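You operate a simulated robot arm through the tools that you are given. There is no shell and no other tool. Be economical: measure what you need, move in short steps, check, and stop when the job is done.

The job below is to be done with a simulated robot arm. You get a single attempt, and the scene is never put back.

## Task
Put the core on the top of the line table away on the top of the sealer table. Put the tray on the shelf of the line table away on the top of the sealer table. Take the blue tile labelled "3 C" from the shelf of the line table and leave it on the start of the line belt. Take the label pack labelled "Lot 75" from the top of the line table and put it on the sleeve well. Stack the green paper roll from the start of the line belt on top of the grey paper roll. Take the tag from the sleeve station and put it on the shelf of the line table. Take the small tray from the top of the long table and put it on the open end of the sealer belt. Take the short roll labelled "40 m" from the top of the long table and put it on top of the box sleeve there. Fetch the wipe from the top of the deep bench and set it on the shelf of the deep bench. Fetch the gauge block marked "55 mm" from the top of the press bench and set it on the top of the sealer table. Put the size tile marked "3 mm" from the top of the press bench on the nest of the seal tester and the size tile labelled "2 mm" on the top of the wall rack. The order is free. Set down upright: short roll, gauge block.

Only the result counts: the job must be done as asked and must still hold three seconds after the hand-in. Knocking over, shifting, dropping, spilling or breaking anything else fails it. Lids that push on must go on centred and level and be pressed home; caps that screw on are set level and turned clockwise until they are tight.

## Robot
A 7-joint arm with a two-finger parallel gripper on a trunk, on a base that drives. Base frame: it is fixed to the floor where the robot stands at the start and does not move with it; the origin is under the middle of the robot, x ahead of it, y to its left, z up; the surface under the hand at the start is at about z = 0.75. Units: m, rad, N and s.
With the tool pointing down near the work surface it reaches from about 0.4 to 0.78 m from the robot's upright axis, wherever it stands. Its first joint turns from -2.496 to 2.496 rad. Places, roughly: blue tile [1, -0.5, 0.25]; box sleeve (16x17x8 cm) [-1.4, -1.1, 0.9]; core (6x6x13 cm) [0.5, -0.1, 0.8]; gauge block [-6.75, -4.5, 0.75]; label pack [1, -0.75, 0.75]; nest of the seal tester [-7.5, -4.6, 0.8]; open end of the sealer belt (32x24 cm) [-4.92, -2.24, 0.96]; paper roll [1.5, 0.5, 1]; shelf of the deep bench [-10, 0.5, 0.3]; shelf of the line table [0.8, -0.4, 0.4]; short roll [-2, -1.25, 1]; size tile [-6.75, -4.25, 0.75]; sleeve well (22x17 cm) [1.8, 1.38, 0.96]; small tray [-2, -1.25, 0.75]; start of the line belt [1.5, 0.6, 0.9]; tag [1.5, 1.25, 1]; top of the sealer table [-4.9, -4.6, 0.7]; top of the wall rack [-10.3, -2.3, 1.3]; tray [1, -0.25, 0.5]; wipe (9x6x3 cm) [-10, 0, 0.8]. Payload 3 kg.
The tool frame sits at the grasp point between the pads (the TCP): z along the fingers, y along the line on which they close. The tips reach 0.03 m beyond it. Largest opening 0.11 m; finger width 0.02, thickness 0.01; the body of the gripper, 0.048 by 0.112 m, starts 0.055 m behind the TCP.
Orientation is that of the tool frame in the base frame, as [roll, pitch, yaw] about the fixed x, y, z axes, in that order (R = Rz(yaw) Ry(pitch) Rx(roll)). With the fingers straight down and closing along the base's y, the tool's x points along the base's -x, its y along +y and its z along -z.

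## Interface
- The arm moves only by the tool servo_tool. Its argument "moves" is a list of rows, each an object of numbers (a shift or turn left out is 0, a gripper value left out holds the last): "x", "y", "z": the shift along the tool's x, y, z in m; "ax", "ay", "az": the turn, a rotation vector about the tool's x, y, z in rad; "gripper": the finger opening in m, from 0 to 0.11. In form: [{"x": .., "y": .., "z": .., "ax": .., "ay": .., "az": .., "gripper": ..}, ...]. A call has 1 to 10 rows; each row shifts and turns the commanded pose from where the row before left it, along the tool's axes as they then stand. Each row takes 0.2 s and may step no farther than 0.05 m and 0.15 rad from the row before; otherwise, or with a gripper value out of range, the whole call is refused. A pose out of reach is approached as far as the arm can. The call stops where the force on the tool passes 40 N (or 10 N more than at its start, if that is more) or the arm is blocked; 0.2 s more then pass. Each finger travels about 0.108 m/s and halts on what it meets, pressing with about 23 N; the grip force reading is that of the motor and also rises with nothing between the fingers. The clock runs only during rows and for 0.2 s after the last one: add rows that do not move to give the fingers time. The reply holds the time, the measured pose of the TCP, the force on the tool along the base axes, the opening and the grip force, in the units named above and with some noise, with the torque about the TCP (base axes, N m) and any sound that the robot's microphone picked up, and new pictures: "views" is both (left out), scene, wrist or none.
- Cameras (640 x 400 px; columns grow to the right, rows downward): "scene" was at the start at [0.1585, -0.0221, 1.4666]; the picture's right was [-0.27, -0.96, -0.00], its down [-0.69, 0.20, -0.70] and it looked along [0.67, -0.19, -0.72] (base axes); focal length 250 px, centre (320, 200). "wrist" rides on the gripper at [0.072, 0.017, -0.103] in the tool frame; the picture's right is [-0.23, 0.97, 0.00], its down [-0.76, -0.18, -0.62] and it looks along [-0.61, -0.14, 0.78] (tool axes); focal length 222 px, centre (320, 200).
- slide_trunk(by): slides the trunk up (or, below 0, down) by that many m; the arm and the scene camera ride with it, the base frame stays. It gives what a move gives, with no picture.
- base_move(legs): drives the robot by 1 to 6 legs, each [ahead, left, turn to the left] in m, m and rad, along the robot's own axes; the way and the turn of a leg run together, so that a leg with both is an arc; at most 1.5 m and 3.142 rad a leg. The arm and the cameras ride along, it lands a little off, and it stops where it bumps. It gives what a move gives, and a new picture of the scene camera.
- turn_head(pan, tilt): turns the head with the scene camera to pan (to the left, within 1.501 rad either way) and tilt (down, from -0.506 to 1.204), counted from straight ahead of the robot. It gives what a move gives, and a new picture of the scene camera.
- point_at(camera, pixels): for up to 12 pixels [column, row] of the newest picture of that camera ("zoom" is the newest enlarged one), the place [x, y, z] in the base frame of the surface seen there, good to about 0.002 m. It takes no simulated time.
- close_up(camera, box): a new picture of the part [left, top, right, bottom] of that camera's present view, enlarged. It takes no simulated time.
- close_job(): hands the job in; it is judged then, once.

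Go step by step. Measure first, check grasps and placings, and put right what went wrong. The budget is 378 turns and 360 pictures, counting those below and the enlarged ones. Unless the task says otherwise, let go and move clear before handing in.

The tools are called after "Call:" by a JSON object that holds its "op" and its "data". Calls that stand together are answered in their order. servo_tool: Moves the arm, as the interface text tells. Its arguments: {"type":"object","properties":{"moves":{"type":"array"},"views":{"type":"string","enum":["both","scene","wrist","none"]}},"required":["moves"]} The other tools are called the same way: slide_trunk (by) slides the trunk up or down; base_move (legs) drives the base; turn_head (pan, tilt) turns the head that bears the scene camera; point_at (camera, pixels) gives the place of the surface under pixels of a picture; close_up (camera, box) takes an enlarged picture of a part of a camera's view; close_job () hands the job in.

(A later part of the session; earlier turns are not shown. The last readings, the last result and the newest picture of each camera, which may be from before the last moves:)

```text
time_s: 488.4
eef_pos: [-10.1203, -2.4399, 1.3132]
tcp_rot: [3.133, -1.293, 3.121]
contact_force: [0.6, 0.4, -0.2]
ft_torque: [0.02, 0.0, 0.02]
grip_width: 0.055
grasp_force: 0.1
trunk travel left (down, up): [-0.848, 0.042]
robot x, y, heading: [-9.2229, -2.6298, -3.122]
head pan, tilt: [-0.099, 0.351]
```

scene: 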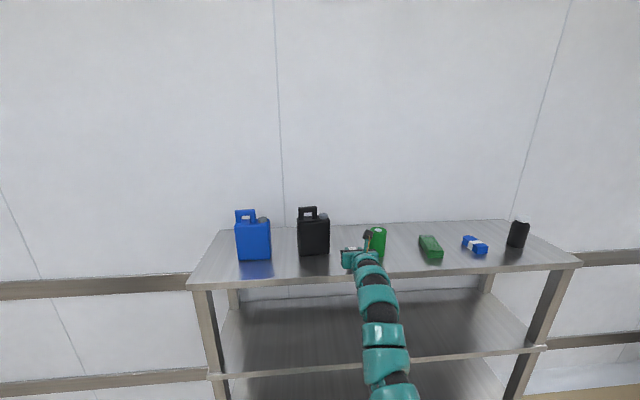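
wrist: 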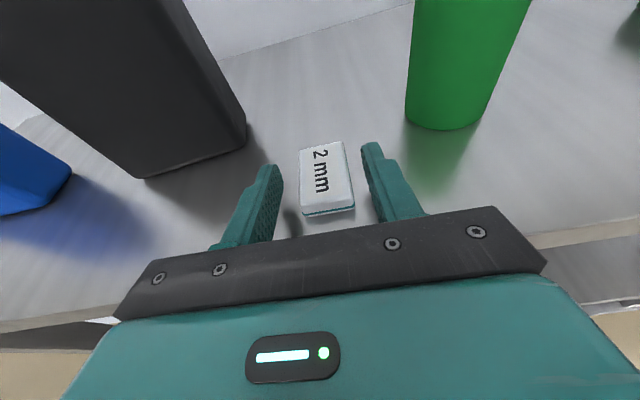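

The 2 mm tile is on the rack. I lift, back off, and head north to the deep bench.

Call:
{"op": "slide_trunk", "data": {"by": 0.04}}

Call:
{"op": "base_move", "data": {"legs": [[-0.4, 0, 0], [0, -1.5, 0], [0, -0.5, 0]]}}

Call:
{"op": "turn_head", "data": {"pan": -0.3, "tilt": 0.6}}

```text
time_s: 489.2
eef_pos: [-10.1216, -2.4408, 1.3515]
tcp_rot: [3.136, -1.291, 3.122]
contact_force: [-0.7, -0.2, -0.6]
ft_torque: [0.0, 0.01, -0.03]
grip_width: 0.055
grasp_force: 0.0
trunk travel left (down, up): [-0.888, 0.002]
robot x, y, heading: [-9.2235, -2.6272, -3.134]
head pan, tilt: [-0.099, 0.351]
```

```text
time_s: 501.3
eef_pos: [-9.7462, -0.4374, 1.352]
tcp_rot: [3.134, -1.294, 3.124]
contact_force: [-0.3, 0.4, 0.7]
ft_torque: [0.01, 0.01, -0.01]
grip_width: 0.0552
grasp_force: 0.2
trunk travel left (down, up): [-0.888, 0.002]
robot x, y, heading: [-8.8445, -0.6249, -3.122]
head pan, tilt: [-0.099, 0.351]
```

scene: 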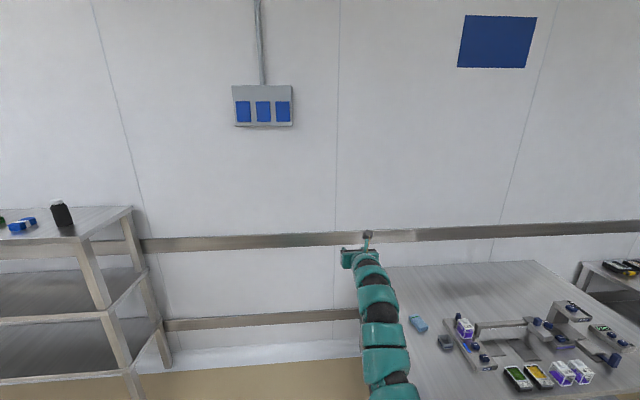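

```text
time_s: 502.1
eef_pos: [-9.747, -0.4383, 1.3522]
tcp_rot: [3.134, -1.294, 3.126]
contact_force: [-0.6, -0.3, -0.1]
ft_torque: [0.0, 0.01, 0.01]
grip_width: 0.0551
grasp_force: 0.1
trunk travel left (down, up): [-0.888, 0.002]
robot x, y, heading: [-8.8461, -0.6228, -3.124]
head pan, tilt: [-0.3, 0.6]
```

scene: 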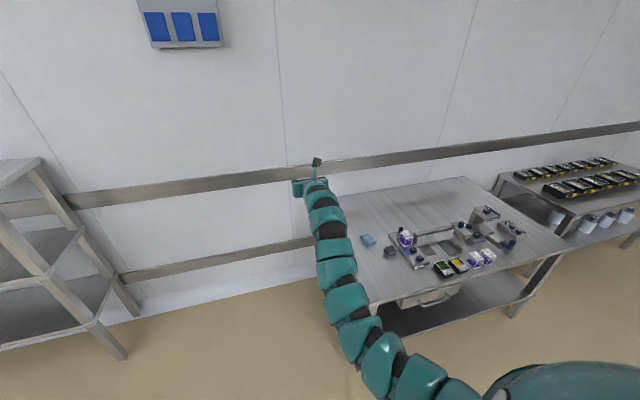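

The light-blue wipe is at (368,240). I measure it, the bench and the shelf.

Call:
{"op": "close_up", "data": {"camera": "scene", "box": [340, 215, 560, 345]}}

Call:
{"op": "point_at", "data": {"camera": "scene", "pixels": [[368, 240], [362, 236], [374, 245], [390, 252], [372, 303], [560, 245], [465, 180], [425, 320], [480, 310], [400, 318], [500, 290], [380, 270]]}}

```text
2.91 times, centred on (450, 280) of scene
```

zoom: 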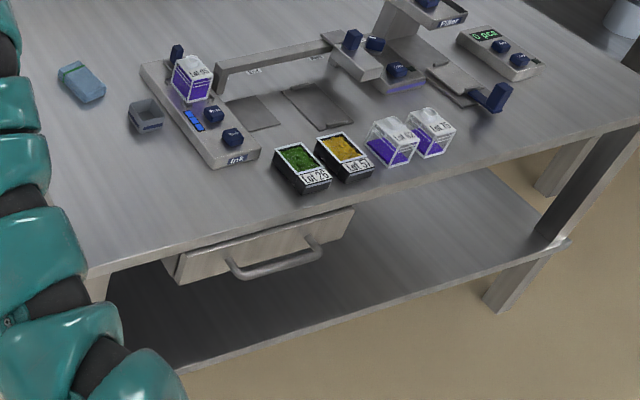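

```text
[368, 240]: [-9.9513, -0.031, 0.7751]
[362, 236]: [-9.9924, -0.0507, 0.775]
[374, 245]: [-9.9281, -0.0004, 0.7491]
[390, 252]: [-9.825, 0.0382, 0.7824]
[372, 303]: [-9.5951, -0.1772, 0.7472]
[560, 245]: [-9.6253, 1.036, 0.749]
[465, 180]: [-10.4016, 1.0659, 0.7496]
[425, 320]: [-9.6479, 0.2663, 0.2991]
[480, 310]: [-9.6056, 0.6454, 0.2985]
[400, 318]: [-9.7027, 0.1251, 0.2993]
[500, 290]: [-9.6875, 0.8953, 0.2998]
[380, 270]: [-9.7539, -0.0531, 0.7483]
```

Call:
{"op": "point_at", "data": {"camera": "zoom", "pixels": [[62, 72], [80, 64], [103, 86], [84, 96], [82, 80], [84, 102], [148, 110]]}}

```text
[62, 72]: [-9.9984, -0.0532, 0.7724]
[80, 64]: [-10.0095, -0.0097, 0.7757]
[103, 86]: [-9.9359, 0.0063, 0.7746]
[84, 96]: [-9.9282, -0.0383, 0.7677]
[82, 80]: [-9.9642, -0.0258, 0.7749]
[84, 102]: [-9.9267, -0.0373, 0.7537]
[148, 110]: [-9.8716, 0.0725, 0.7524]
```

The wipe's long axis is rotated about 0.21 rad. I lower the arm by 0.2, steepen the tilt to about 0.55 to clear the small block, and turn the base +0.2.

Call:
{"op": "servo_tool", "data": {"moves": [{"x": -0.041, "z": 0.012}, {"x": -0.041, "z": 0.012}, {"x": -0.041, "z": 0.012}, {"x": -0.041, "z": 0.012}, {"x": -0.03, "z": 0.009}, {"ay": -0.13}, {"ay": -0.13}, {"gripper": 0.09}, {}], "views": "none"}}

Call:
{"op": "base_move", "data": {"legs": [[0, 0, 0.2]]}}

Call:
{"op": "close_up", "data": {"camera": "scene", "box": [340, 215, 560, 345]}}

```text
time_s: 504.1
eef_pos: [-9.7468, -0.4367, 1.1482]
tcp_rot: [3.139, -1.031, 3.12]
contact_force: [0.8, 0.0, -0.4]
ft_torque: [-0.01, 0.03, -0.02]
grip_width: 0.09
grasp_force: 0.2
trunk travel left (down, up): [-0.888, 0.002]
robot x, y, heading: [-8.8512, -0.6238, -3.132]
head pan, tilt: [-0.3, 0.6]
```

```text
time_s: 505.2
eef_pos: [-9.7661, -0.6239, 1.1492]
tcp_rot: [3.138, -1.032, -2.959]
contact_force: [0.2, -0.5, 1.0]
ft_torque: [-0.01, 0.01, -0.02]
grip_width: 0.0902
grasp_force: 0.0
trunk travel left (down, up): [-0.888, 0.002]
robot x, y, heading: [-8.8497, -0.626, -2.922]
head pan, tilt: [-0.3, 0.6]
```

scene: 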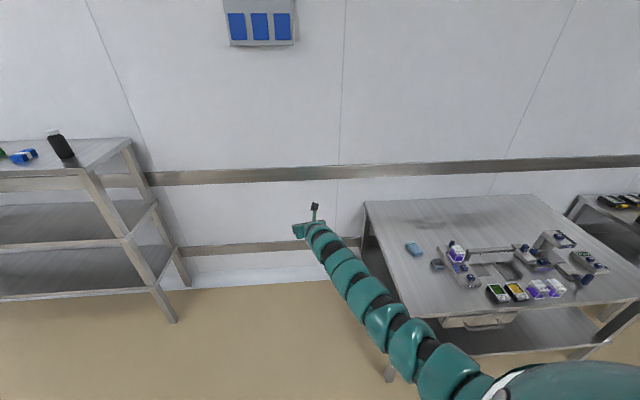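

```text
2.91 times, centred on (450, 280) of scene
```

zoom: 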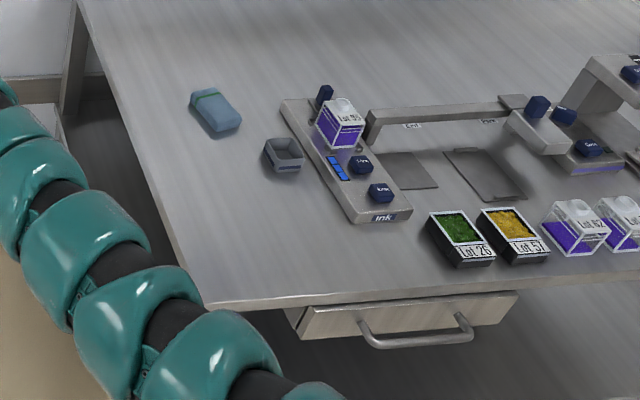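

Call:
{"op": "point_at", "data": {"camera": "zoom", "pixels": [[194, 97], [214, 90], [239, 113], [220, 127], [216, 107], [267, 142], [297, 137], [301, 165], [271, 172]]}}

```text
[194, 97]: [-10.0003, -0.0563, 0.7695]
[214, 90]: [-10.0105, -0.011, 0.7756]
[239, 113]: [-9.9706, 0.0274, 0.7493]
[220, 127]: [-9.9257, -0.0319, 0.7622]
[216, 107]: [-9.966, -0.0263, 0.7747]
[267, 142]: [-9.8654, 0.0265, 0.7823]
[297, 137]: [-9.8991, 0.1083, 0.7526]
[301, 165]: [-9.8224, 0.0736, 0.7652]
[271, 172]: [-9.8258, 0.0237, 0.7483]
```

I move the hand over the wipe and descend partly.

Call:
{"op": "base_move", "data": {"legs": [[0.0535, -0.6278, 0]]}}

Call:
{"op": "slide_trunk", "data": {"by": -0.29}}

Call:
{"op": "servo_tool", "data": {"moves": [{}], "views": "wrist"}}

```text
time_s: 508.8
eef_pos: [-9.9537, -0.0156, 1.1493]
tcp_rot: [3.137, -1.031, -2.961]
contact_force: [0.4, -0.3, -0.2]
ft_torque: [0.03, -0.02, 0.01]
grip_width: 0.0901
grasp_force: 0.0
trunk travel left (down, up): [-0.888, 0.002]
robot x, y, heading: [-9.0351, -0.0171, -2.93]
head pan, tilt: [-0.3, 0.6]
```

scene: 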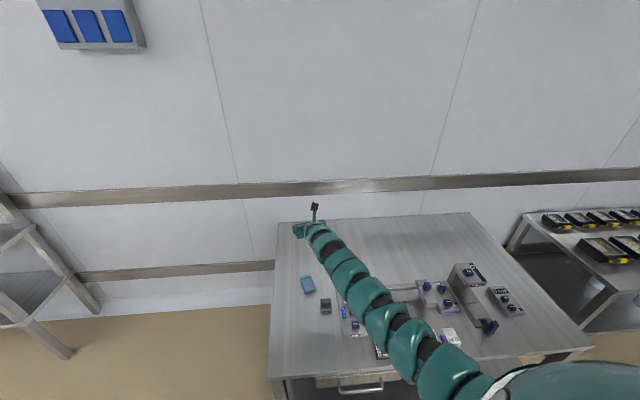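

```text
time_s: 511.7
eef_pos: [-9.9536, -0.0163, 0.8589]
tcp_rot: [3.138, -1.033, -2.962]
contact_force: [-0.2, -0.5, -0.5]
ft_torque: [0.03, 0.0, 0.0]
grip_width: 0.0901
grasp_force: 0.1
trunk travel left (down, up): [-0.598, 0.292]
robot x, y, heading: [-9.0348, -0.0192, -2.926]
head pan, tilt: [-0.3, 0.6]
```

```text
time_s: 512.1
eef_pos: [-9.953, -0.0168, 0.8597]
tcp_rot: [3.138, -1.032, -2.962]
contact_force: [0.1, 0.4, -0.3]
ft_torque: [0.01, -0.02, 0.01]
grip_width: 0.0899
grasp_force: 0.0
trunk travel left (down, up): [-0.598, 0.292]
robot x, y, heading: [-9.0333, -0.0182, -2.927]
head pan, tilt: [-0.3, 0.6]
```

wrist: 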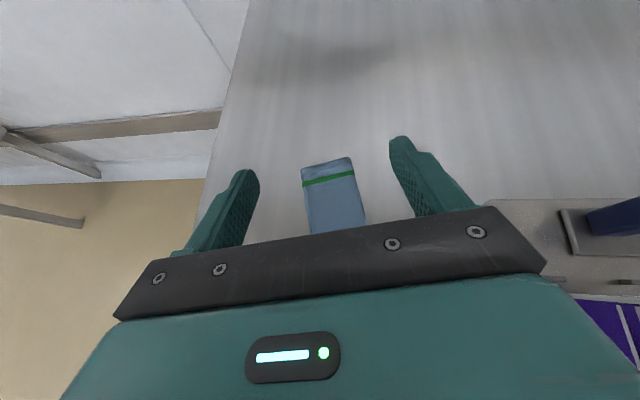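

Call:
{"op": "servo_tool", "data": {"moves": [{"y": -0.006}, {}], "views": "none"}}

Call:
{"op": "slide_trunk", "data": {"by": -0.071}}

Call:
{"op": "servo_tool", "data": {"moves": [{"gripper": 0}, {}, {}, {}], "views": "wrist"}}

Call:
{"op": "slide_trunk", "data": {"by": 0.2}}

```text
time_s: 512.7
eef_pos: [-9.9518, -0.0219, 0.8601]
tcp_rot: [3.139, -1.032, -2.962]
contact_force: [0.4, 0.2, -0.2]
ft_torque: [-0.03, -0.04, 0.04]
grip_width: 0.0897
grasp_force: 0.0
trunk travel left (down, up): [-0.598, 0.292]
robot x, y, heading: [-9.0355, -0.0154, -2.927]
head pan, tilt: [-0.3, 0.6]
```

```text
time_s: 513.8
eef_pos: [-9.952, -0.022, 0.7894]
tcp_rot: [3.139, -1.033, -2.962]
contact_force: [0.4, 0.0, -0.6]
ft_torque: [-0.01, 0.0, 0.02]
grip_width: 0.0901
grasp_force: 0.0
trunk travel left (down, up): [-0.527, 0.363]
robot x, y, heading: [-9.038, -0.0167, -2.928]
head pan, tilt: [-0.3, 0.6]
```

```text
time_s: 514.8
eef_pos: [-9.9516, -0.0212, 0.7887]
tcp_rot: [3.138, -1.033, -2.962]
contact_force: [0.2, 0.3, 1.3]
ft_torque: [0.0, 0.01, 0.01]
grip_width: 0.0531
grasp_force: 22.9
trunk travel left (down, up): [-0.527, 0.363]
robot x, y, heading: [-9.0353, -0.0176, -2.927]
head pan, tilt: [-0.3, 0.6]
```

wrist: 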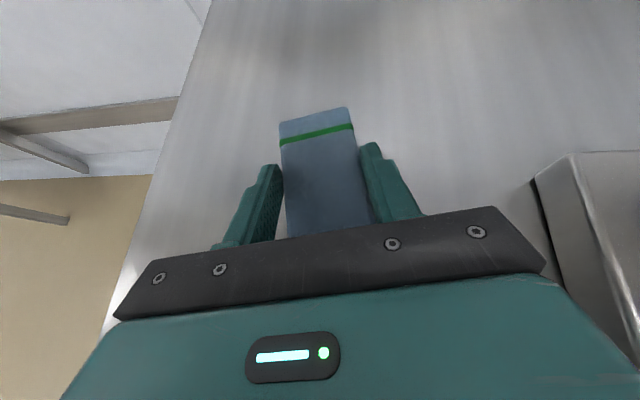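

```text
time_s: 517.0
eef_pos: [-9.9524, -0.0219, 0.9878]
tcp_rot: [3.139, -1.031, -2.961]
contact_force: [-0.7, 0.8, -0.4]
ft_torque: [0.02, 0.01, -0.01]
grip_width: 0.0529
grasp_force: 23.4
trunk travel left (down, up): [-0.727, 0.163]
robot x, y, heading: [-9.0326, -0.0218, -2.929]
head pan, tilt: [-0.3, 0.6]
```

The wipe is held. Before backing off I check what stands behind me.

Call:
{"op": "turn_head", "data": {"pan": -1.45, "tilt": 0.6}}

Call:
{"op": "turn_head", "data": {"pan": 1.45, "tilt": 0.6}}

```text
time_s: 518.3
eef_pos: [-9.9529, -0.0217, 0.9887]
tcp_rot: [3.137, -1.031, -2.963]
contact_force: [0.7, 0.1, -1.2]
ft_torque: [-0.02, 0.0, 0.01]
grip_width: 0.0528
grasp_force: 23.5
trunk travel left (down, up): [-0.727, 0.163]
robot x, y, heading: [-9.0374, -0.0153, -2.927]
head pan, tilt: [-1.45, 0.6]
```

scene: 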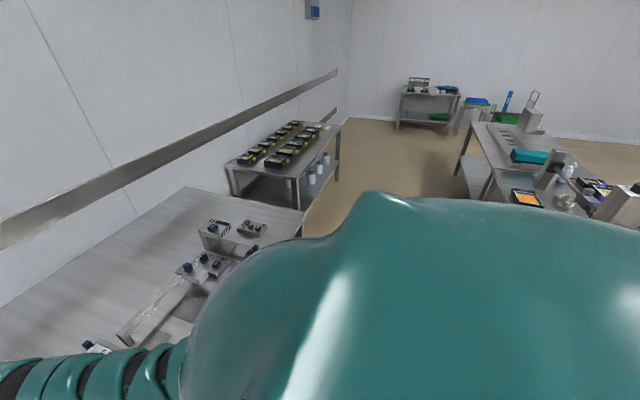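

```text
time_s: 520.9
eef_pos: [-9.9517, -0.021, 0.9881]
tcp_rot: [3.138, -1.031, -2.962]
contact_force: [-0.3, 0.8, -0.6]
ft_torque: [0.0, -0.03, 0.01]
grip_width: 0.0528
grasp_force: 23.2
trunk travel left (down, up): [-0.727, 0.163]
robot x, y, heading: [-9.034, -0.0197, -2.93]
head pan, tilt: [1.45, 0.6]
```

scene: 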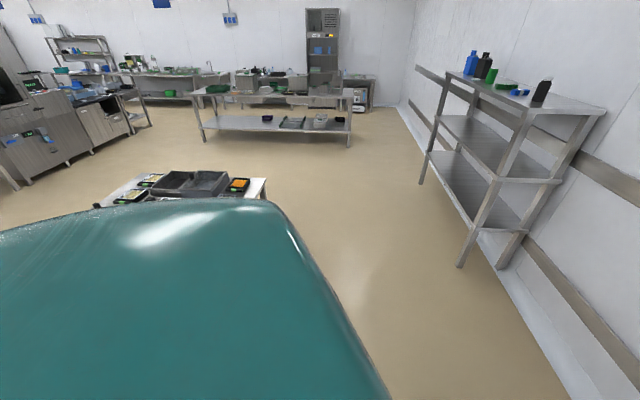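

Call:
{"op": "point_at", "data": {"camera": "scene", "pixels": [[262, 195], [258, 185], [120, 195], [240, 186], [290, 210], [320, 330]]}}

Call:
{"op": "turn_head", "data": {"pan": -1.45, "tilt": 0.6}}

Call:
{"op": "point_at", "data": {"camera": "scene", "pixels": [[472, 123], [513, 185], [455, 175], [485, 200], [340, 220], [545, 205]]}}

```text
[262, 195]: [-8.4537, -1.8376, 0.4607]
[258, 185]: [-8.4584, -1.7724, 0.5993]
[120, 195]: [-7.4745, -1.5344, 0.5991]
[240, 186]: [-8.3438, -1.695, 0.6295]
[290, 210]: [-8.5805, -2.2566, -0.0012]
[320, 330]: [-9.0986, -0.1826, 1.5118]
```

```text
time_s: 523.4
eef_pos: [-9.9524, -0.0222, 0.9877]
tcp_rot: [3.138, -1.031, -2.961]
contact_force: [-0.2, 0.4, -0.1]
ft_torque: [-0.01, 0.0, -0.01]
grip_width: 0.0527
grasp_force: 23.6
trunk travel left (down, up): [-0.727, 0.163]
robot x, y, heading: [-9.0387, -0.0215, -2.927]
head pan, tilt: [-1.45, 0.6]
```

scene: 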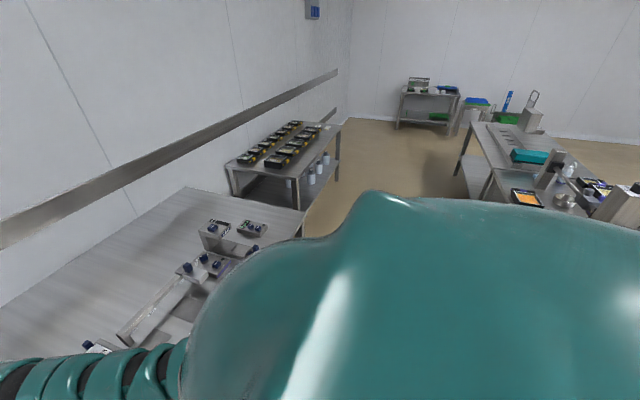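

```text
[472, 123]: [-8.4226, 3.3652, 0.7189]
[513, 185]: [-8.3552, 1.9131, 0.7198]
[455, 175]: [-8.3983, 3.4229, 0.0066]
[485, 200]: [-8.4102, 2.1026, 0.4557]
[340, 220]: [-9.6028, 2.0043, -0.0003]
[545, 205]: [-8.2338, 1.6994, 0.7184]
```

Behind me is clear at y≈0.6 (center table ends at x −8.46, y<−0.4; north table y>1.5). I back out and shift to face the shelf's free right half.

Call:
{"op": "base_move", "data": {"legs": [[-0.518, 0.113, 0], [-0.136, -0.625, 0]]}}

Call:
{"op": "slide_trunk", "data": {"by": -0.4}}

Call:
{"op": "servo_tool", "data": {"moves": [{"ay": 0.13}, {"ay": 0.13}, {}], "views": "wrist"}}

```text
time_s: 529.1
eef_pos: [-9.4681, 0.473, 0.9875]
tcp_rot: [3.139, -1.03, -2.91]
contact_force: [-0.1, 0.8, -0.5]
ft_torque: [0.0, -0.01, 0.02]
grip_width: 0.0526
grasp_force: 23.0
trunk travel left (down, up): [-0.727, 0.163]
robot x, y, heading: [-8.5508, 0.5241, -2.874]
head pan, tilt: [-1.45, 0.6]
stopped in leg 2: the robot was blocked; the commanded pose is now the measured one
```

scene: 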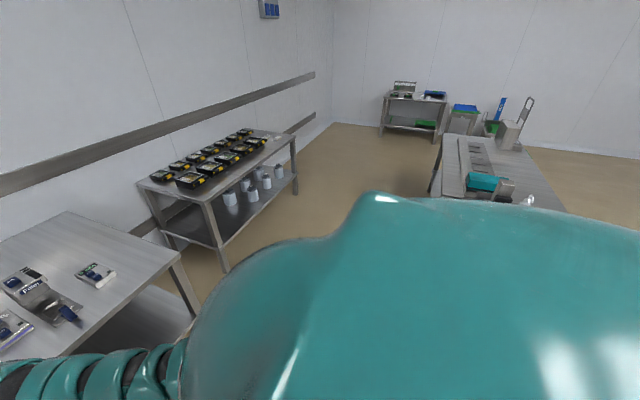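

```text
time_s: 533.0
eef_pos: [-9.4665, 0.4738, 0.5888]
tcp_rot: [3.139, -1.032, -2.908]
contact_force: [-0.3, 0.0, -0.3]
ft_torque: [-0.01, -0.01, -0.01]
grip_width: 0.0527
grasp_force: 23.3
trunk travel left (down, up): [-0.327, 0.563]
robot x, y, heading: [-8.552, 0.525, -2.877]
head pan, tilt: [-1.45, 0.6]
```

```text
time_s: 533.8
eef_pos: [-9.4671, 0.4721, 0.588]
tcp_rot: [3.133, -1.293, -2.904]
contact_force: [-0.1, -0.1, -0.3]
ft_torque: [0.0, 0.01, 0.02]
grip_width: 0.0527
grasp_force: 22.7
trunk travel left (down, up): [-0.327, 0.563]
robot x, y, heading: [-8.5489, 0.5256, -2.877]
head pan, tilt: [-1.45, 0.6]
```

wrist: 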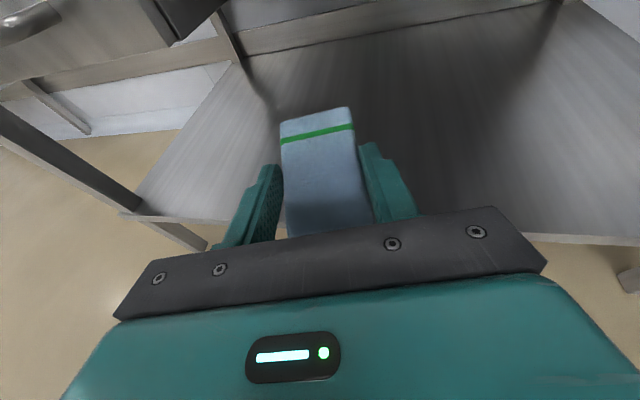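

The base nudged a neighbouring table leg while sidestepping, but the hand is well placed. I lower to z≈0.40 and drive in 0.26 under the bench top.

Call:
{"op": "slide_trunk", "data": {"by": -0.185}}

Call:
{"op": "base_move", "data": {"legs": [[0.26, 0, 0]]}}

Call:
{"op": "servo_tool", "data": {"moves": [{}], "views": "wrist"}}

```text
time_s: 535.8
eef_pos: [-9.4672, 0.4729, 0.4044]
tcp_rot: [3.137, -1.293, -2.907]
contact_force: [-0.2, 0.9, 0.6]
ft_torque: [0.01, -0.03, 0.0]
grip_width: 0.0527
grasp_force: 23.1
trunk travel left (down, up): [-0.142, 0.748]
robot x, y, heading: [-8.5517, 0.5247, -2.87]
head pan, tilt: [-1.45, 0.6]
```

```text
time_s: 537.7
eef_pos: [-9.7179, 0.4023, 0.4037]
tcp_rot: [3.136, -1.293, -2.904]
contact_force: [0.0, -0.1, 0.2]
ft_torque: [0.01, 0.0, 0.01]
grip_width: 0.053
grasp_force: 22.7
trunk travel left (down, up): [-0.142, 0.748]
robot x, y, heading: [-8.8021, 0.4545, -2.872]
head pan, tilt: [-1.45, 0.6]
```

scene: 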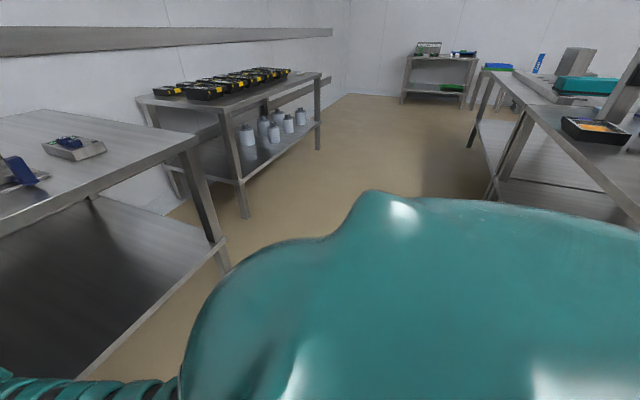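

```text
time_s: 538.1
eef_pos: [-9.7181, 0.402, 0.403]
tcp_rot: [3.139, -1.292, -2.906]
contact_force: [0.5, -0.1, -0.2]
ft_torque: [0.0, 0.02, -0.02]
grip_width: 0.0527
grasp_force: 22.5
trunk travel left (down, up): [-0.142, 0.748]
robot x, y, heading: [-8.8013, 0.4538, -2.868]
head pan, tilt: [-1.45, 0.6]
```

wrist: 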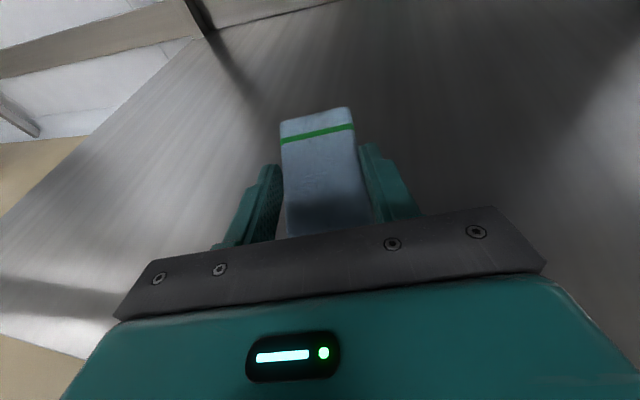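

I lower onto the shelf (expected contact near z 0.345).

Call:
{"op": "slide_trunk", "data": {"by": -0.056}}

Call:
{"op": "slide_trunk", "data": {"by": -0.004}}

Call:
{"op": "servo_tool", "data": {"moves": [{"gripper": 0.065}, {"gripper": 0.085}, {}, {}], "views": "wrist"}}

```text
time_s: 539.1
eef_pos: [-9.7186, 0.402, 0.3482]
tcp_rot: [3.136, -1.295, -2.904]
contact_force: [-0.7, 0.1, 0.2]
ft_torque: [-0.01, -0.03, 0.0]
grip_width: 0.0529
grasp_force: 23.6
trunk travel left (down, up): [-0.086, 0.804]
robot x, y, heading: [-8.8035, 0.4567, -2.874]
head pan, tilt: [-1.45, 0.6]
```

```text
time_s: 539.6
eef_pos: [-9.7173, 0.4024, 0.3443]
tcp_rot: [3.138, -1.295, -2.905]
contact_force: [0.3, 0.0, -0.5]
ft_torque: [0.02, -0.02, 0.02]
grip_width: 0.0525
grasp_force: 22.6
trunk travel left (down, up): [-0.082, 0.808]
robot x, y, heading: [-8.804, 0.4582, -2.874]
head pan, tilt: [-1.45, 0.6]
```

```text
time_s: 540.6
eef_pos: [-9.7169, 0.4022, 0.3437]
tcp_rot: [3.136, -1.291, -2.905]
contact_force: [0.0, 0.5, -0.9]
ft_torque: [0.02, 0.0, 0.02]
grip_width: 0.0853
grasp_force: 0.1
trunk travel left (down, up): [-0.082, 0.808]
robot x, y, heading: [-8.8028, 0.454, -2.876]
head pan, tilt: [-1.45, 0.6]
```

wrist: 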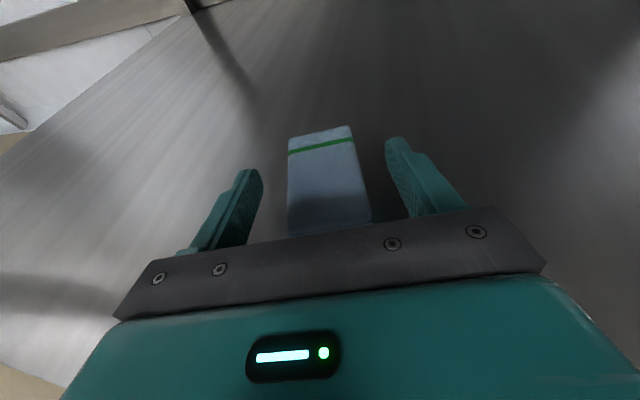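

The wipe lies on the shelf. I retreat straight back and raise, then start the trip back east.

Call:
{"op": "base_move", "data": {"legs": [[-0.29, 0, 0]]}}

Call:
{"op": "slide_trunk", "data": {"by": 0.4}}

Call:
{"op": "slide_trunk", "data": {"by": 0.4}}

Call:
{"op": "base_move", "data": {"legs": [[0, 0.25, 0], [0, 0, 1.303], [0, -0.35, 0], [1.5, 0, 0]]}}

```text
time_s: 542.6
eef_pos: [-9.4575, 0.4422, 0.3424]
tcp_rot: [3.141, -1.291, -2.881]
contact_force: [0.1, 0.3, -0.2]
ft_torque: [0.01, 0.0, 0.02]
grip_width: 0.0848
grasp_force: 0.1
trunk travel left (down, up): [-0.082, 0.808]
robot x, y, heading: [-8.5445, 0.5181, -2.852]
head pan, tilt: [-1.45, 0.6]
stopped in leg 1: the robot was blocked; the commanded pose is now the measured one
```

scene: 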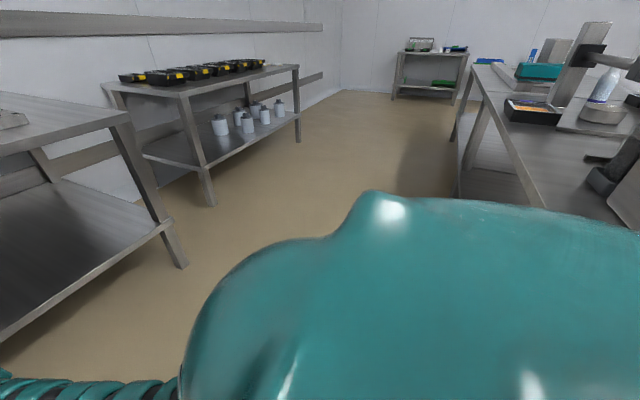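

```text
time_s: 546.5
eef_pos: [-9.4578, 0.4419, 0.7433]
tcp_rot: [3.141, -1.29, -2.878]
contact_force: [0.1, -0.3, -0.4]
ft_torque: [-0.02, -0.01, -0.05]
grip_width: 0.0849
grasp_force: 0.1
trunk travel left (down, up): [-0.482, 0.408]
robot x, y, heading: [-8.5427, 0.5153, -2.849]
head pan, tilt: [-1.45, 0.6]
```

```text
time_s: 550.3
eef_pos: [-9.4571, 0.4433, 1.1431]
tcp_rot: [3.14, -1.292, -2.882]
contact_force: [-0.3, -0.3, 0.3]
ft_torque: [0.0, 0.01, 0.01]
grip_width: 0.0852
grasp_force: 0.1
trunk travel left (down, up): [-0.882, 0.008]
robot x, y, heading: [-8.5476, 0.52, -2.848]
head pan, tilt: [-1.45, 0.6]
```

```text
time_s: 564.2
eef_pos: [-8.9056, -2.1366, 1.1428]
tcp_rot: [3.14, -1.291, -1.556]
contact_force: [0.3, -0.2, -0.1]
ft_torque: [0.0, -0.03, 0.02]
grip_width: 0.0848
grasp_force: 0.0
trunk travel left (down, up): [-0.882, 0.008]
robot x, y, heading: [-8.751, -1.2318, -1.522]
head pan, tilt: [-1.45, 0.6]
```

scene: 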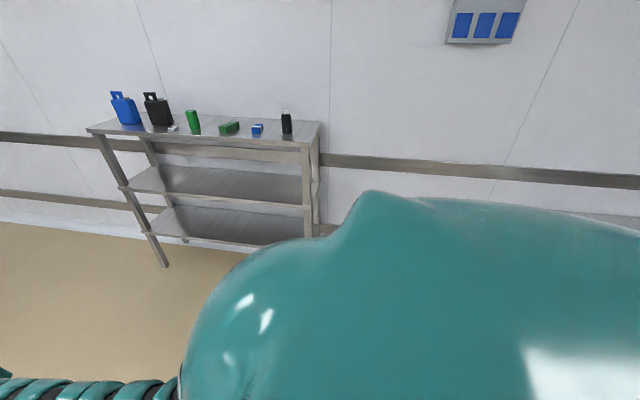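

I continue the route: south, then east along y≈−2.75.

Call:
{"op": "base_move", "data": {"legs": [[0, -0.12, -0.048], [1.5, 0, 0], [0, 1.5, 0], [0, 1.0, 0], [0, 0, -3.14]]}}

Call:
{"op": "base_move", "data": {"legs": [[-1.5, 0, 0], [-1.18, 0, 0], [0, 0, 1.57], [-1.5, 0, 0], [-1.5, 0, 0]]}}

```text
time_s: 591.7
eef_pos: [-6.1897, -1.8263, 1.1427]
tcp_rot: [3.141, -1.291, 1.548]
contact_force: [1.1, 0.2, 0.2]
ft_torque: [-0.05, -0.02, -0.02]
grip_width: 0.0848
grasp_force: 0.1
trunk travel left (down, up): [-0.882, 0.008]
robot x, y, heading: [-6.3699, -2.7245, 1.576]
head pan, tilt: [-1.45, 0.6]
```

scene: 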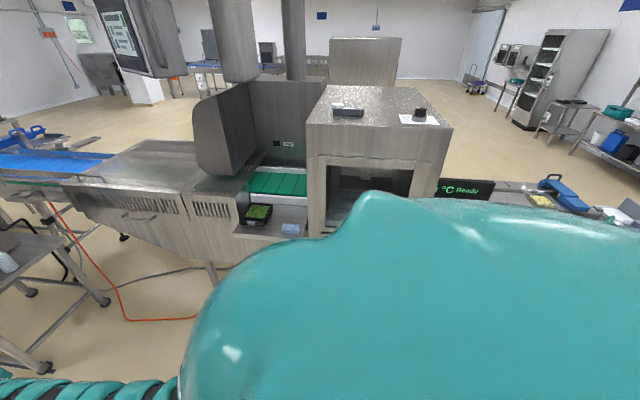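

```text
time_s: 622.5
eef_pos: [-4.2488, -5.2151, 1.1437]
tcp_rot: [3.14, -1.292, 3.099]
contact_force: [0.5, 1.2, -0.4]
ft_torque: [0.01, -0.02, -0.05]
grip_width: 0.0849
grasp_force: 0.0
trunk travel left (down, up): [-0.882, 0.008]
robot x, y, heading: [-3.3534, -5.4199, 3.127]
head pan, tilt: [-1.45, 0.6]
```

scene: 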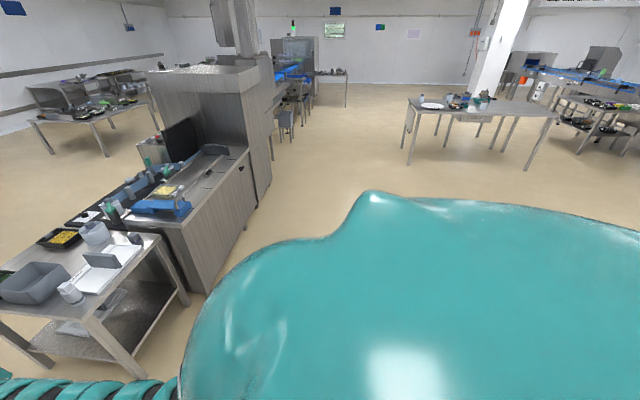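

I measure the long table and the sealer area from here.

Call:
{"op": "point_at", "data": {"camera": "scene", "pixels": [[408, 103], [555, 116], [412, 163], [525, 168], [433, 105], [455, 100], [484, 97], [275, 90], [265, 195], [270, 60]]}}

Call:
{"op": "close_up", "data": {"camera": "scene", "box": [380, 70, 580, 180]}}

```text
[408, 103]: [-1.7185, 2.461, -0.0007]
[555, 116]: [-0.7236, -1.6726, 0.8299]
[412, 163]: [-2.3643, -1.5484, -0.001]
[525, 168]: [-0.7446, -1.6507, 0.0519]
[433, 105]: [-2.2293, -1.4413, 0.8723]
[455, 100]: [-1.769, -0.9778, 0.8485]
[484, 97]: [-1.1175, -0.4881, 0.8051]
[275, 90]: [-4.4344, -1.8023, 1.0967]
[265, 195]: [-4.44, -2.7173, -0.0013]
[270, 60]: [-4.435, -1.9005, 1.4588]
```

```text
3.20 times, centred on (480, 125) of scene
```

zoom: 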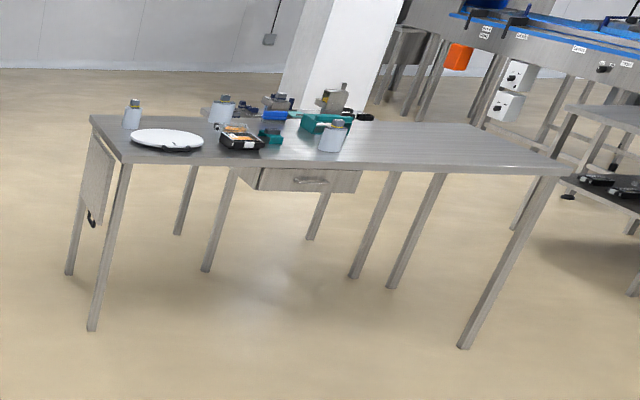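

The long table spans x −0.7…−2.4, y −1.67…−0.85, z 0.85. I drive to its south side.

Call:
{"op": "base_move", "data": {"legs": [[0, 0, -1.556], [0, -1.5, 0], [1.5, 0, 0], [1.15, 0, 0]]}}

Call:
{"op": "turn_head", "data": {"pan": 0.0, "tilt": 0.55}}

Call:
{"op": "close_up", "data": {"camera": "scene", "box": [160, 120, 480, 300]}}

```text
time_s: 646.2
eef_pos: [-1.6946, -1.843, 1.1436]
tcp_rot: [3.141, -1.291, 1.546]
contact_force: [-0.3, 0.4, 0.0]
ft_torque: [0.02, 0.03, -0.02]
grip_width: 0.0852
grasp_force: 0.0
trunk travel left (down, up): [-0.882, 0.008]
robot x, y, heading: [-1.8784, -2.7386, 1.58]
head pan, tilt: [-1.45, 0.6]
```

scene: 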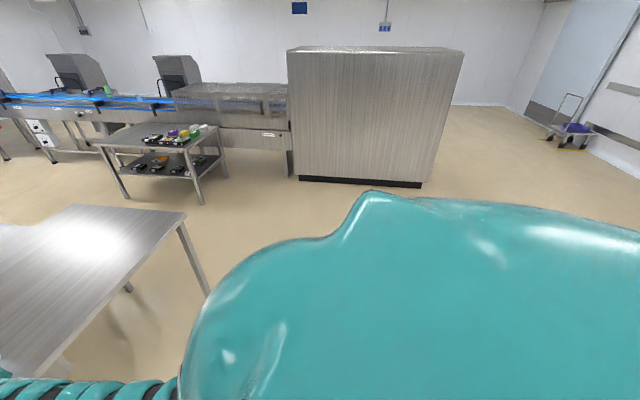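

```text
time_s: 647.8
eef_pos: [-1.6943, -1.8426, 1.1424]
tcp_rot: [3.139, -1.291, 1.546]
contact_force: [0.2, 0.3, 0.7]
ft_torque: [0.02, 0.0, 0.0]
grip_width: 0.0851
grasp_force: 0.0
trunk travel left (down, up): [-0.882, 0.008]
robot x, y, heading: [-1.8788, -2.7418, 1.579]
head pan, tilt: [0.0, 0.55]
```

scene: 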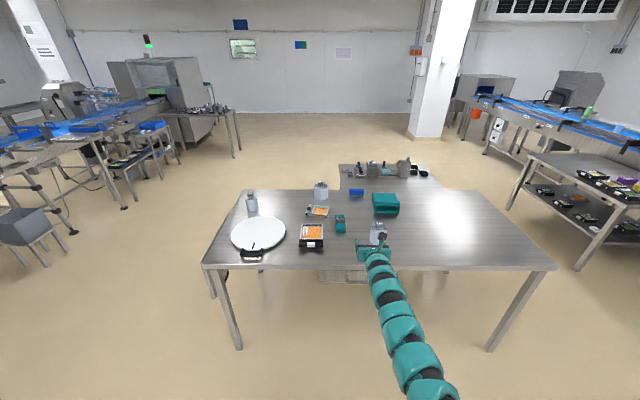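

```text
2.00 times, centred on (320, 210) of scene
```

zoom: 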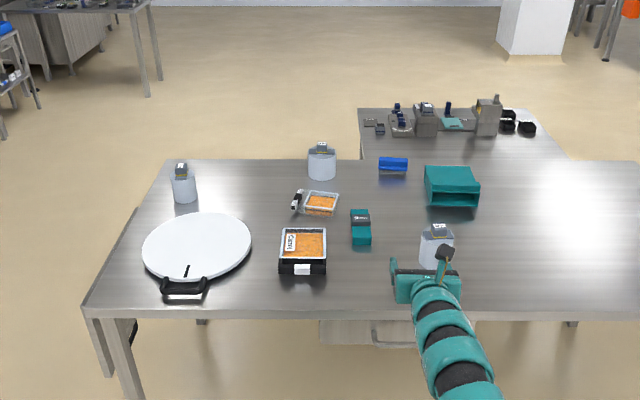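

I zoom on the three rolls to read labels, and measure everything.

Call:
{"op": "close_up", "data": {"camera": "scene", "box": [240, 180, 290, 220]}}

Call:
{"op": "close_up", "data": {"camera": "scene", "box": [295, 170, 355, 225]}}

Call:
{"op": "close_up", "data": {"camera": "scene", "box": [350, 180, 420, 250]}}

Call:
{"op": "point_at", "data": {"camera": "scene", "pixels": [[252, 203], [321, 190], [377, 235], [385, 198], [373, 212], [400, 213], [374, 194], [400, 194], [318, 211], [307, 210], [330, 217], [330, 206]]}}

```text
10.00 times, centred on (265, 200) of scene
```

zoom: 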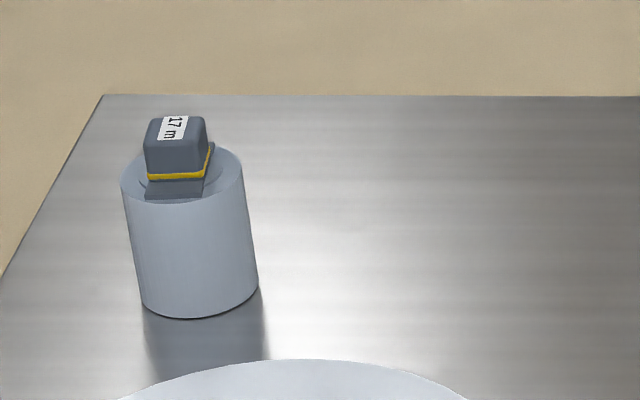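

```text
7.27 times, centred on (325, 198) of scene
```

zoom: 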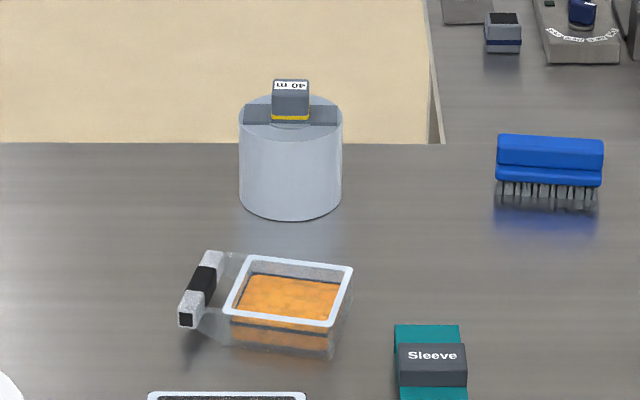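

```text
5.71 times, centred on (385, 215) of scene
```

zoom: 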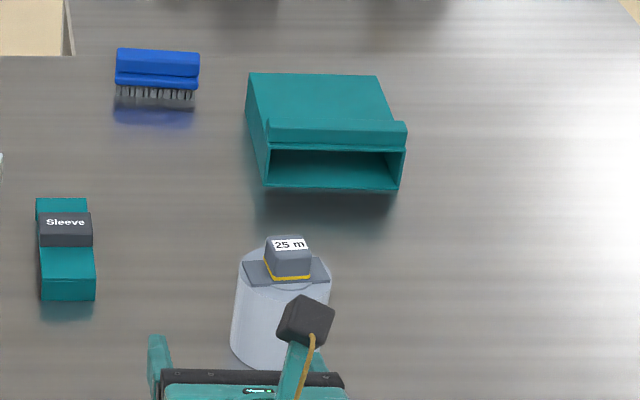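

```text
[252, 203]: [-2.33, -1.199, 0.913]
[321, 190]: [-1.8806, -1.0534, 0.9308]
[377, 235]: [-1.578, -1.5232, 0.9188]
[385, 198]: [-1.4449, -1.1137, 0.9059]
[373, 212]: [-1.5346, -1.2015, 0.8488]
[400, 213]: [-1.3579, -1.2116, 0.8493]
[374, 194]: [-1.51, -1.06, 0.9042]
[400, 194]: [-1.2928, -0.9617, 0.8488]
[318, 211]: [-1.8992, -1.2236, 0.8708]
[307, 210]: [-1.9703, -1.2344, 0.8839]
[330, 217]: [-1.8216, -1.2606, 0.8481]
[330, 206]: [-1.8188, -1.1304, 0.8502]
```

The far roll reads "40 m" at (-1.88,-1.05). The teal box sleeve is at (-1.44,-1.11), and the small orange tray sits in front at (-1.90,-1.22). The tray must go first, so I move the hand closer for a look.

Call:
{"op": "base_move", "data": {"legs": [[0.42, 0.24, 0]]}}

Call:
{"op": "servo_tool", "data": {"moves": [{"gripper": 0.11}, {"ay": -0.13}, {"ay": -0.13}, {}], "views": "wrist"}}

Call:
{"op": "close_up", "data": {"camera": "wrist", "box": [220, 20, 460, 180]}}

```text
time_s: 650.7
eef_pos: [-1.9413, -1.4264, 1.1423]
tcp_rot: [3.141, -1.292, 1.548]
contact_force: [-0.5, -0.2, 0.3]
ft_torque: [0.02, -0.01, -0.01]
grip_width: 0.0851
grasp_force: 0.1
trunk travel left (down, up): [-0.882, 0.008]
robot x, y, heading: [-2.1228, -2.3252, 1.58]
head pan, tilt: [0.0, 0.55]
```

scene: 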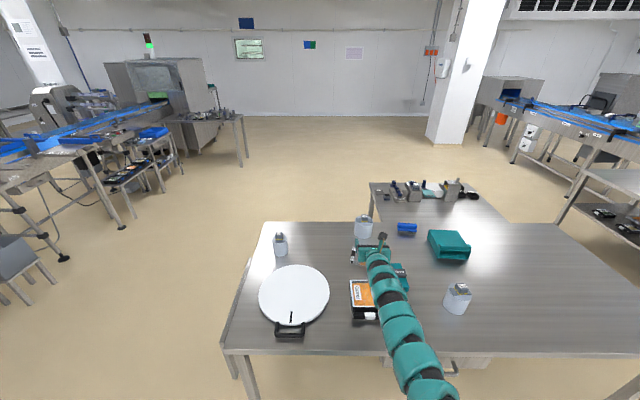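

```text
time_s: 651.7
eef_pos: [-1.9407, -1.4268, 1.1437]
tcp_rot: [3.14, -1.031, 1.547]
contact_force: [0.4, 0.2, 0.3]
ft_torque: [0.0, 0.03, 0.0]
grip_width: 0.11
grasp_force: 0.1
trunk travel left (down, up): [-0.882, 0.008]
robot x, y, heading: [-2.1219, -2.3238, 1.582]
head pan, tilt: [0.0, 0.55]
```

wrist: 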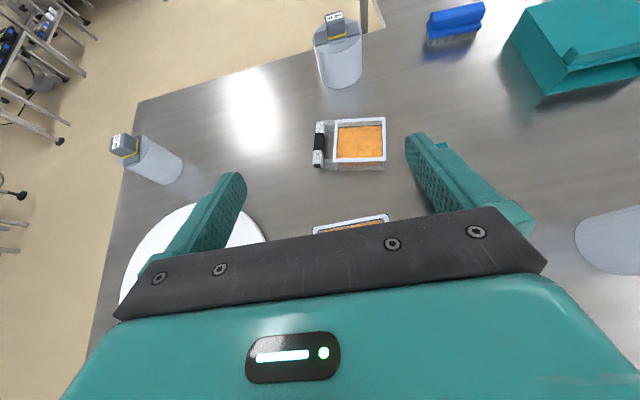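

```text
2.50 times, centred on (340, 100) of wrist
```

zoom: 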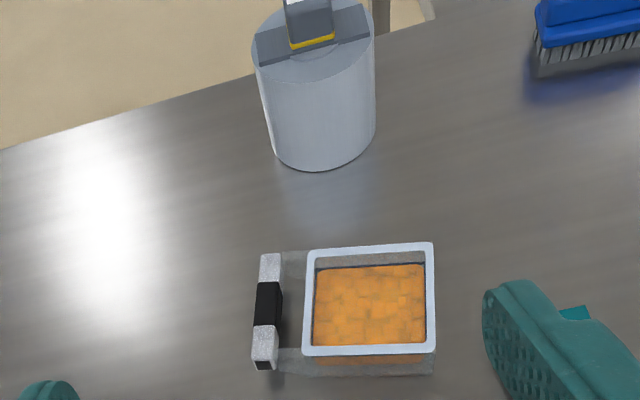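

Call:
{"op": "point_at", "data": {"camera": "zoom", "pixels": [[306, 252], [429, 246], [431, 348], [306, 351], [270, 256], [265, 362], [268, 305], [290, 305], [430, 370], [282, 350], [295, 275], [365, 305]]}}

```text
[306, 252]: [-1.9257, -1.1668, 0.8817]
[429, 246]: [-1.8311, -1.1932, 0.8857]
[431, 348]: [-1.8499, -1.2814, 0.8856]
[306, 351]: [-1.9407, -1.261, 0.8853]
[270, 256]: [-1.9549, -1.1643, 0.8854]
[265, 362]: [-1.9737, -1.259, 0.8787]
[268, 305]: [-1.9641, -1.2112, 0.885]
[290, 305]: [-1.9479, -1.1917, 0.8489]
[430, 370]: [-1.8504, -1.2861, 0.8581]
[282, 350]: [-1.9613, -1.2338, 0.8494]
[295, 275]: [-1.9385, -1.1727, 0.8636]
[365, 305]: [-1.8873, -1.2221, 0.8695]
```

The tray is about 9.5 cm wide across its N–S sides with a bar handle on the west, so I'll grip it from the west with yaw ≈ −0.19, coming from above. I drive around the table's west end.

Call:
{"op": "base_move", "data": {"legs": [[-0.43, 0, 0], [0, 1.1, 0], [0, 0, -1.736], [-0.144, 0.914, 0], [-0.144, 0.914, 0]]}}

Call:
{"op": "servo_tool", "data": {"moves": [{"z": 0.03, "x": 0.018}, {"z": 0.012, "x": 0.008}, {}], "views": "none"}}

Call:
{"op": "turn_head", "data": {"pan": 0.1, "tilt": 0.75}}

```text
time_s: 672.7
eef_pos: [-2.3784, -1.239, 1.143]
tcp_rot: [3.14, -1.032, -0.181]
contact_force: [-1.0, 0.7, 0.4]
ft_torque: [0.03, 0.01, 0.0]
grip_width: 0.1098
grasp_force: 0.0
trunk travel left (down, up): [-0.882, 0.008]
robot x, y, heading: [-3.2357, -0.9221, -0.144]
head pan, tilt: [0.0, 0.55]
```

scene: 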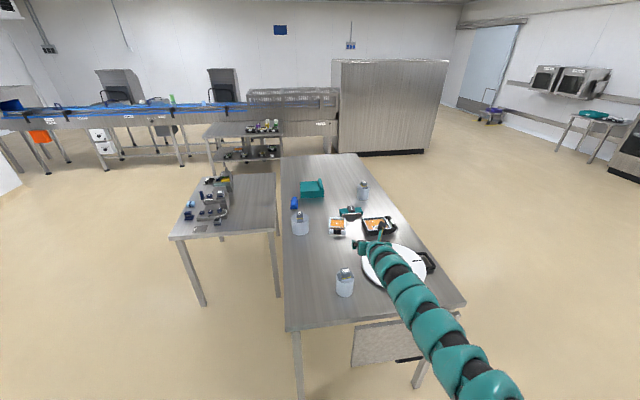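

```text
time_s: 673.5
eef_pos: [-2.3301, -1.2493, 1.1439]
tcp_rot: [-3.139, -1.031, -0.184]
contact_force: [0.5, 0.0, -0.9]
ft_torque: [0.02, 0.0, 0.04]
grip_width: 0.1099
grasp_force: 0.0
trunk travel left (down, up): [-0.882, 0.008]
robot x, y, heading: [-3.2344, -0.9197, -0.15]
head pan, tilt: [0.0, 0.55]
```

```text
time_s: 674.3
eef_pos: [-2.3309, -1.2501, 1.1441]
tcp_rot: [3.142, -1.031, -0.18]
contact_force: [0.6, 0.1, 0.6]
ft_torque: [0.0, 0.01, -0.01]
grip_width: 0.1099
grasp_force: 0.0
trunk travel left (down, up): [-0.882, 0.008]
robot x, y, heading: [-3.237, -0.919, -0.146]
head pan, tilt: [0.099, 0.75]
```

scene: 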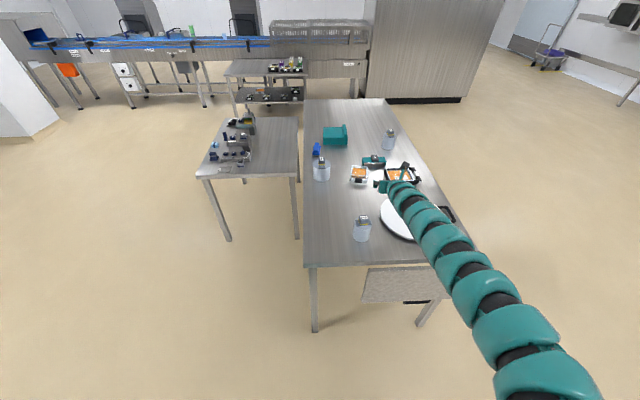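

Call:
{"op": "close_up", "data": {"camera": "scene", "box": [310, 145, 420, 245]}}

Call:
{"op": "point_at", "data": {"camera": "zoom", "pixels": [[232, 140], [290, 140], [293, 185], [235, 185], [260, 205], [225, 195], [290, 205], [255, 190], [55, 140], [60, 110], [285, 310], [110, 170]]}}

```text
4.00 times, centred on (365, 195) of scene
```

zoom: 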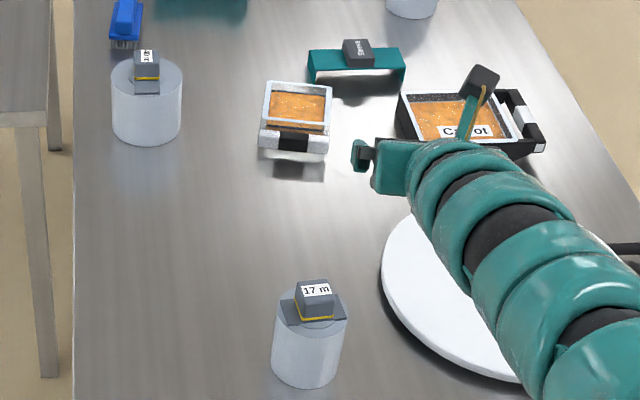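

```text
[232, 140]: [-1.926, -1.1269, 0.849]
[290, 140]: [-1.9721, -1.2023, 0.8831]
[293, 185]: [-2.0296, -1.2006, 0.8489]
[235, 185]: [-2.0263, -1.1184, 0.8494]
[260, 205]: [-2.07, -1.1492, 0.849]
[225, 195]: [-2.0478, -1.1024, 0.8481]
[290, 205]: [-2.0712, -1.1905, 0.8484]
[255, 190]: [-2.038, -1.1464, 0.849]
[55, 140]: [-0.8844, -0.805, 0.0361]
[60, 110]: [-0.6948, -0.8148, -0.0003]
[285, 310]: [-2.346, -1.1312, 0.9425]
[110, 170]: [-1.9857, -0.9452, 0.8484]
```

I move over the tray and descend partway, keeping an eye on the 17 m roll under the forearm.

Call:
{"op": "base_move", "data": {"legs": [[0.4074, 0.089, 0]]}}

Call:
{"op": "slide_trunk", "data": {"by": -0.18}}

Call:
{"op": "servo_tool", "data": {"moves": [{}], "views": "both"}}

```text
time_s: 676.8
eef_pos: [-1.9182, -1.221, 1.1433]
tcp_rot: [3.139, -1.032, -0.182]
contact_force: [-1.5, -0.3, -0.7]
ft_torque: [-0.02, -0.02, 0.01]
grip_width: 0.1098
grasp_force: 0.1
trunk travel left (down, up): [-0.882, 0.008]
robot x, y, heading: [-2.8254, -0.8919, -0.146]
head pan, tilt: [0.099, 0.75]
```

scene: 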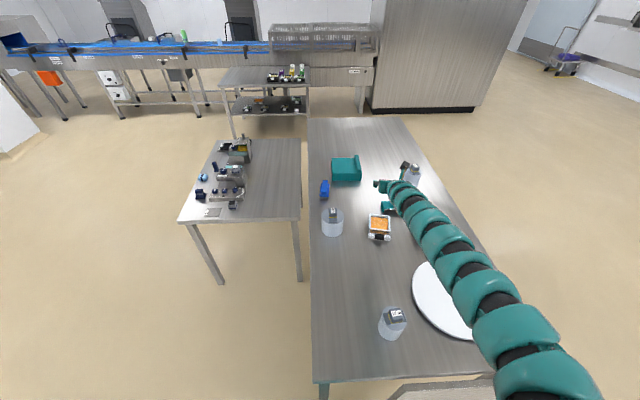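

```text
time_s: 678.8
eef_pos: [-1.9184, -1.2223, 0.965]
tcp_rot: [3.141, -1.032, -0.181]
contact_force: [-0.9, 0.3, -0.6]
ft_torque: [0.01, -0.03, -0.01]
grip_width: 0.11
grasp_force: 0.2
trunk travel left (down, up): [-0.702, 0.188]
robot x, y, heading: [-2.8238, -0.8918, -0.144]
head pan, tilt: [0.099, 0.75]
```

```text
time_s: 679.2
eef_pos: [-1.9186, -1.2209, 0.9642]
tcp_rot: [3.141, -1.033, -0.181]
contact_force: [-0.2, 1.0, 1.1]
ft_torque: [0.04, 0.02, 0.0]
grip_width: 0.1103
grasp_force: 0.0
trunk travel left (down, up): [-0.702, 0.188]
robot x, y, heading: [-2.825, -0.8925, -0.144]
head pan, tilt: [0.099, 0.75]
```

scene: 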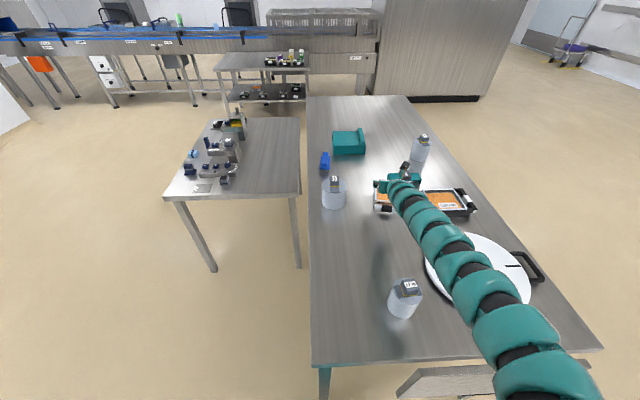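
wrist: 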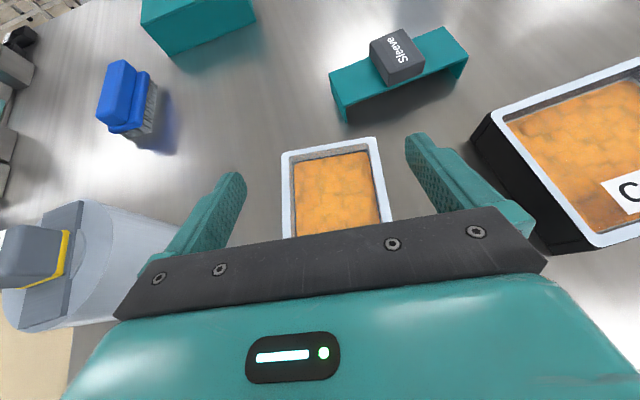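

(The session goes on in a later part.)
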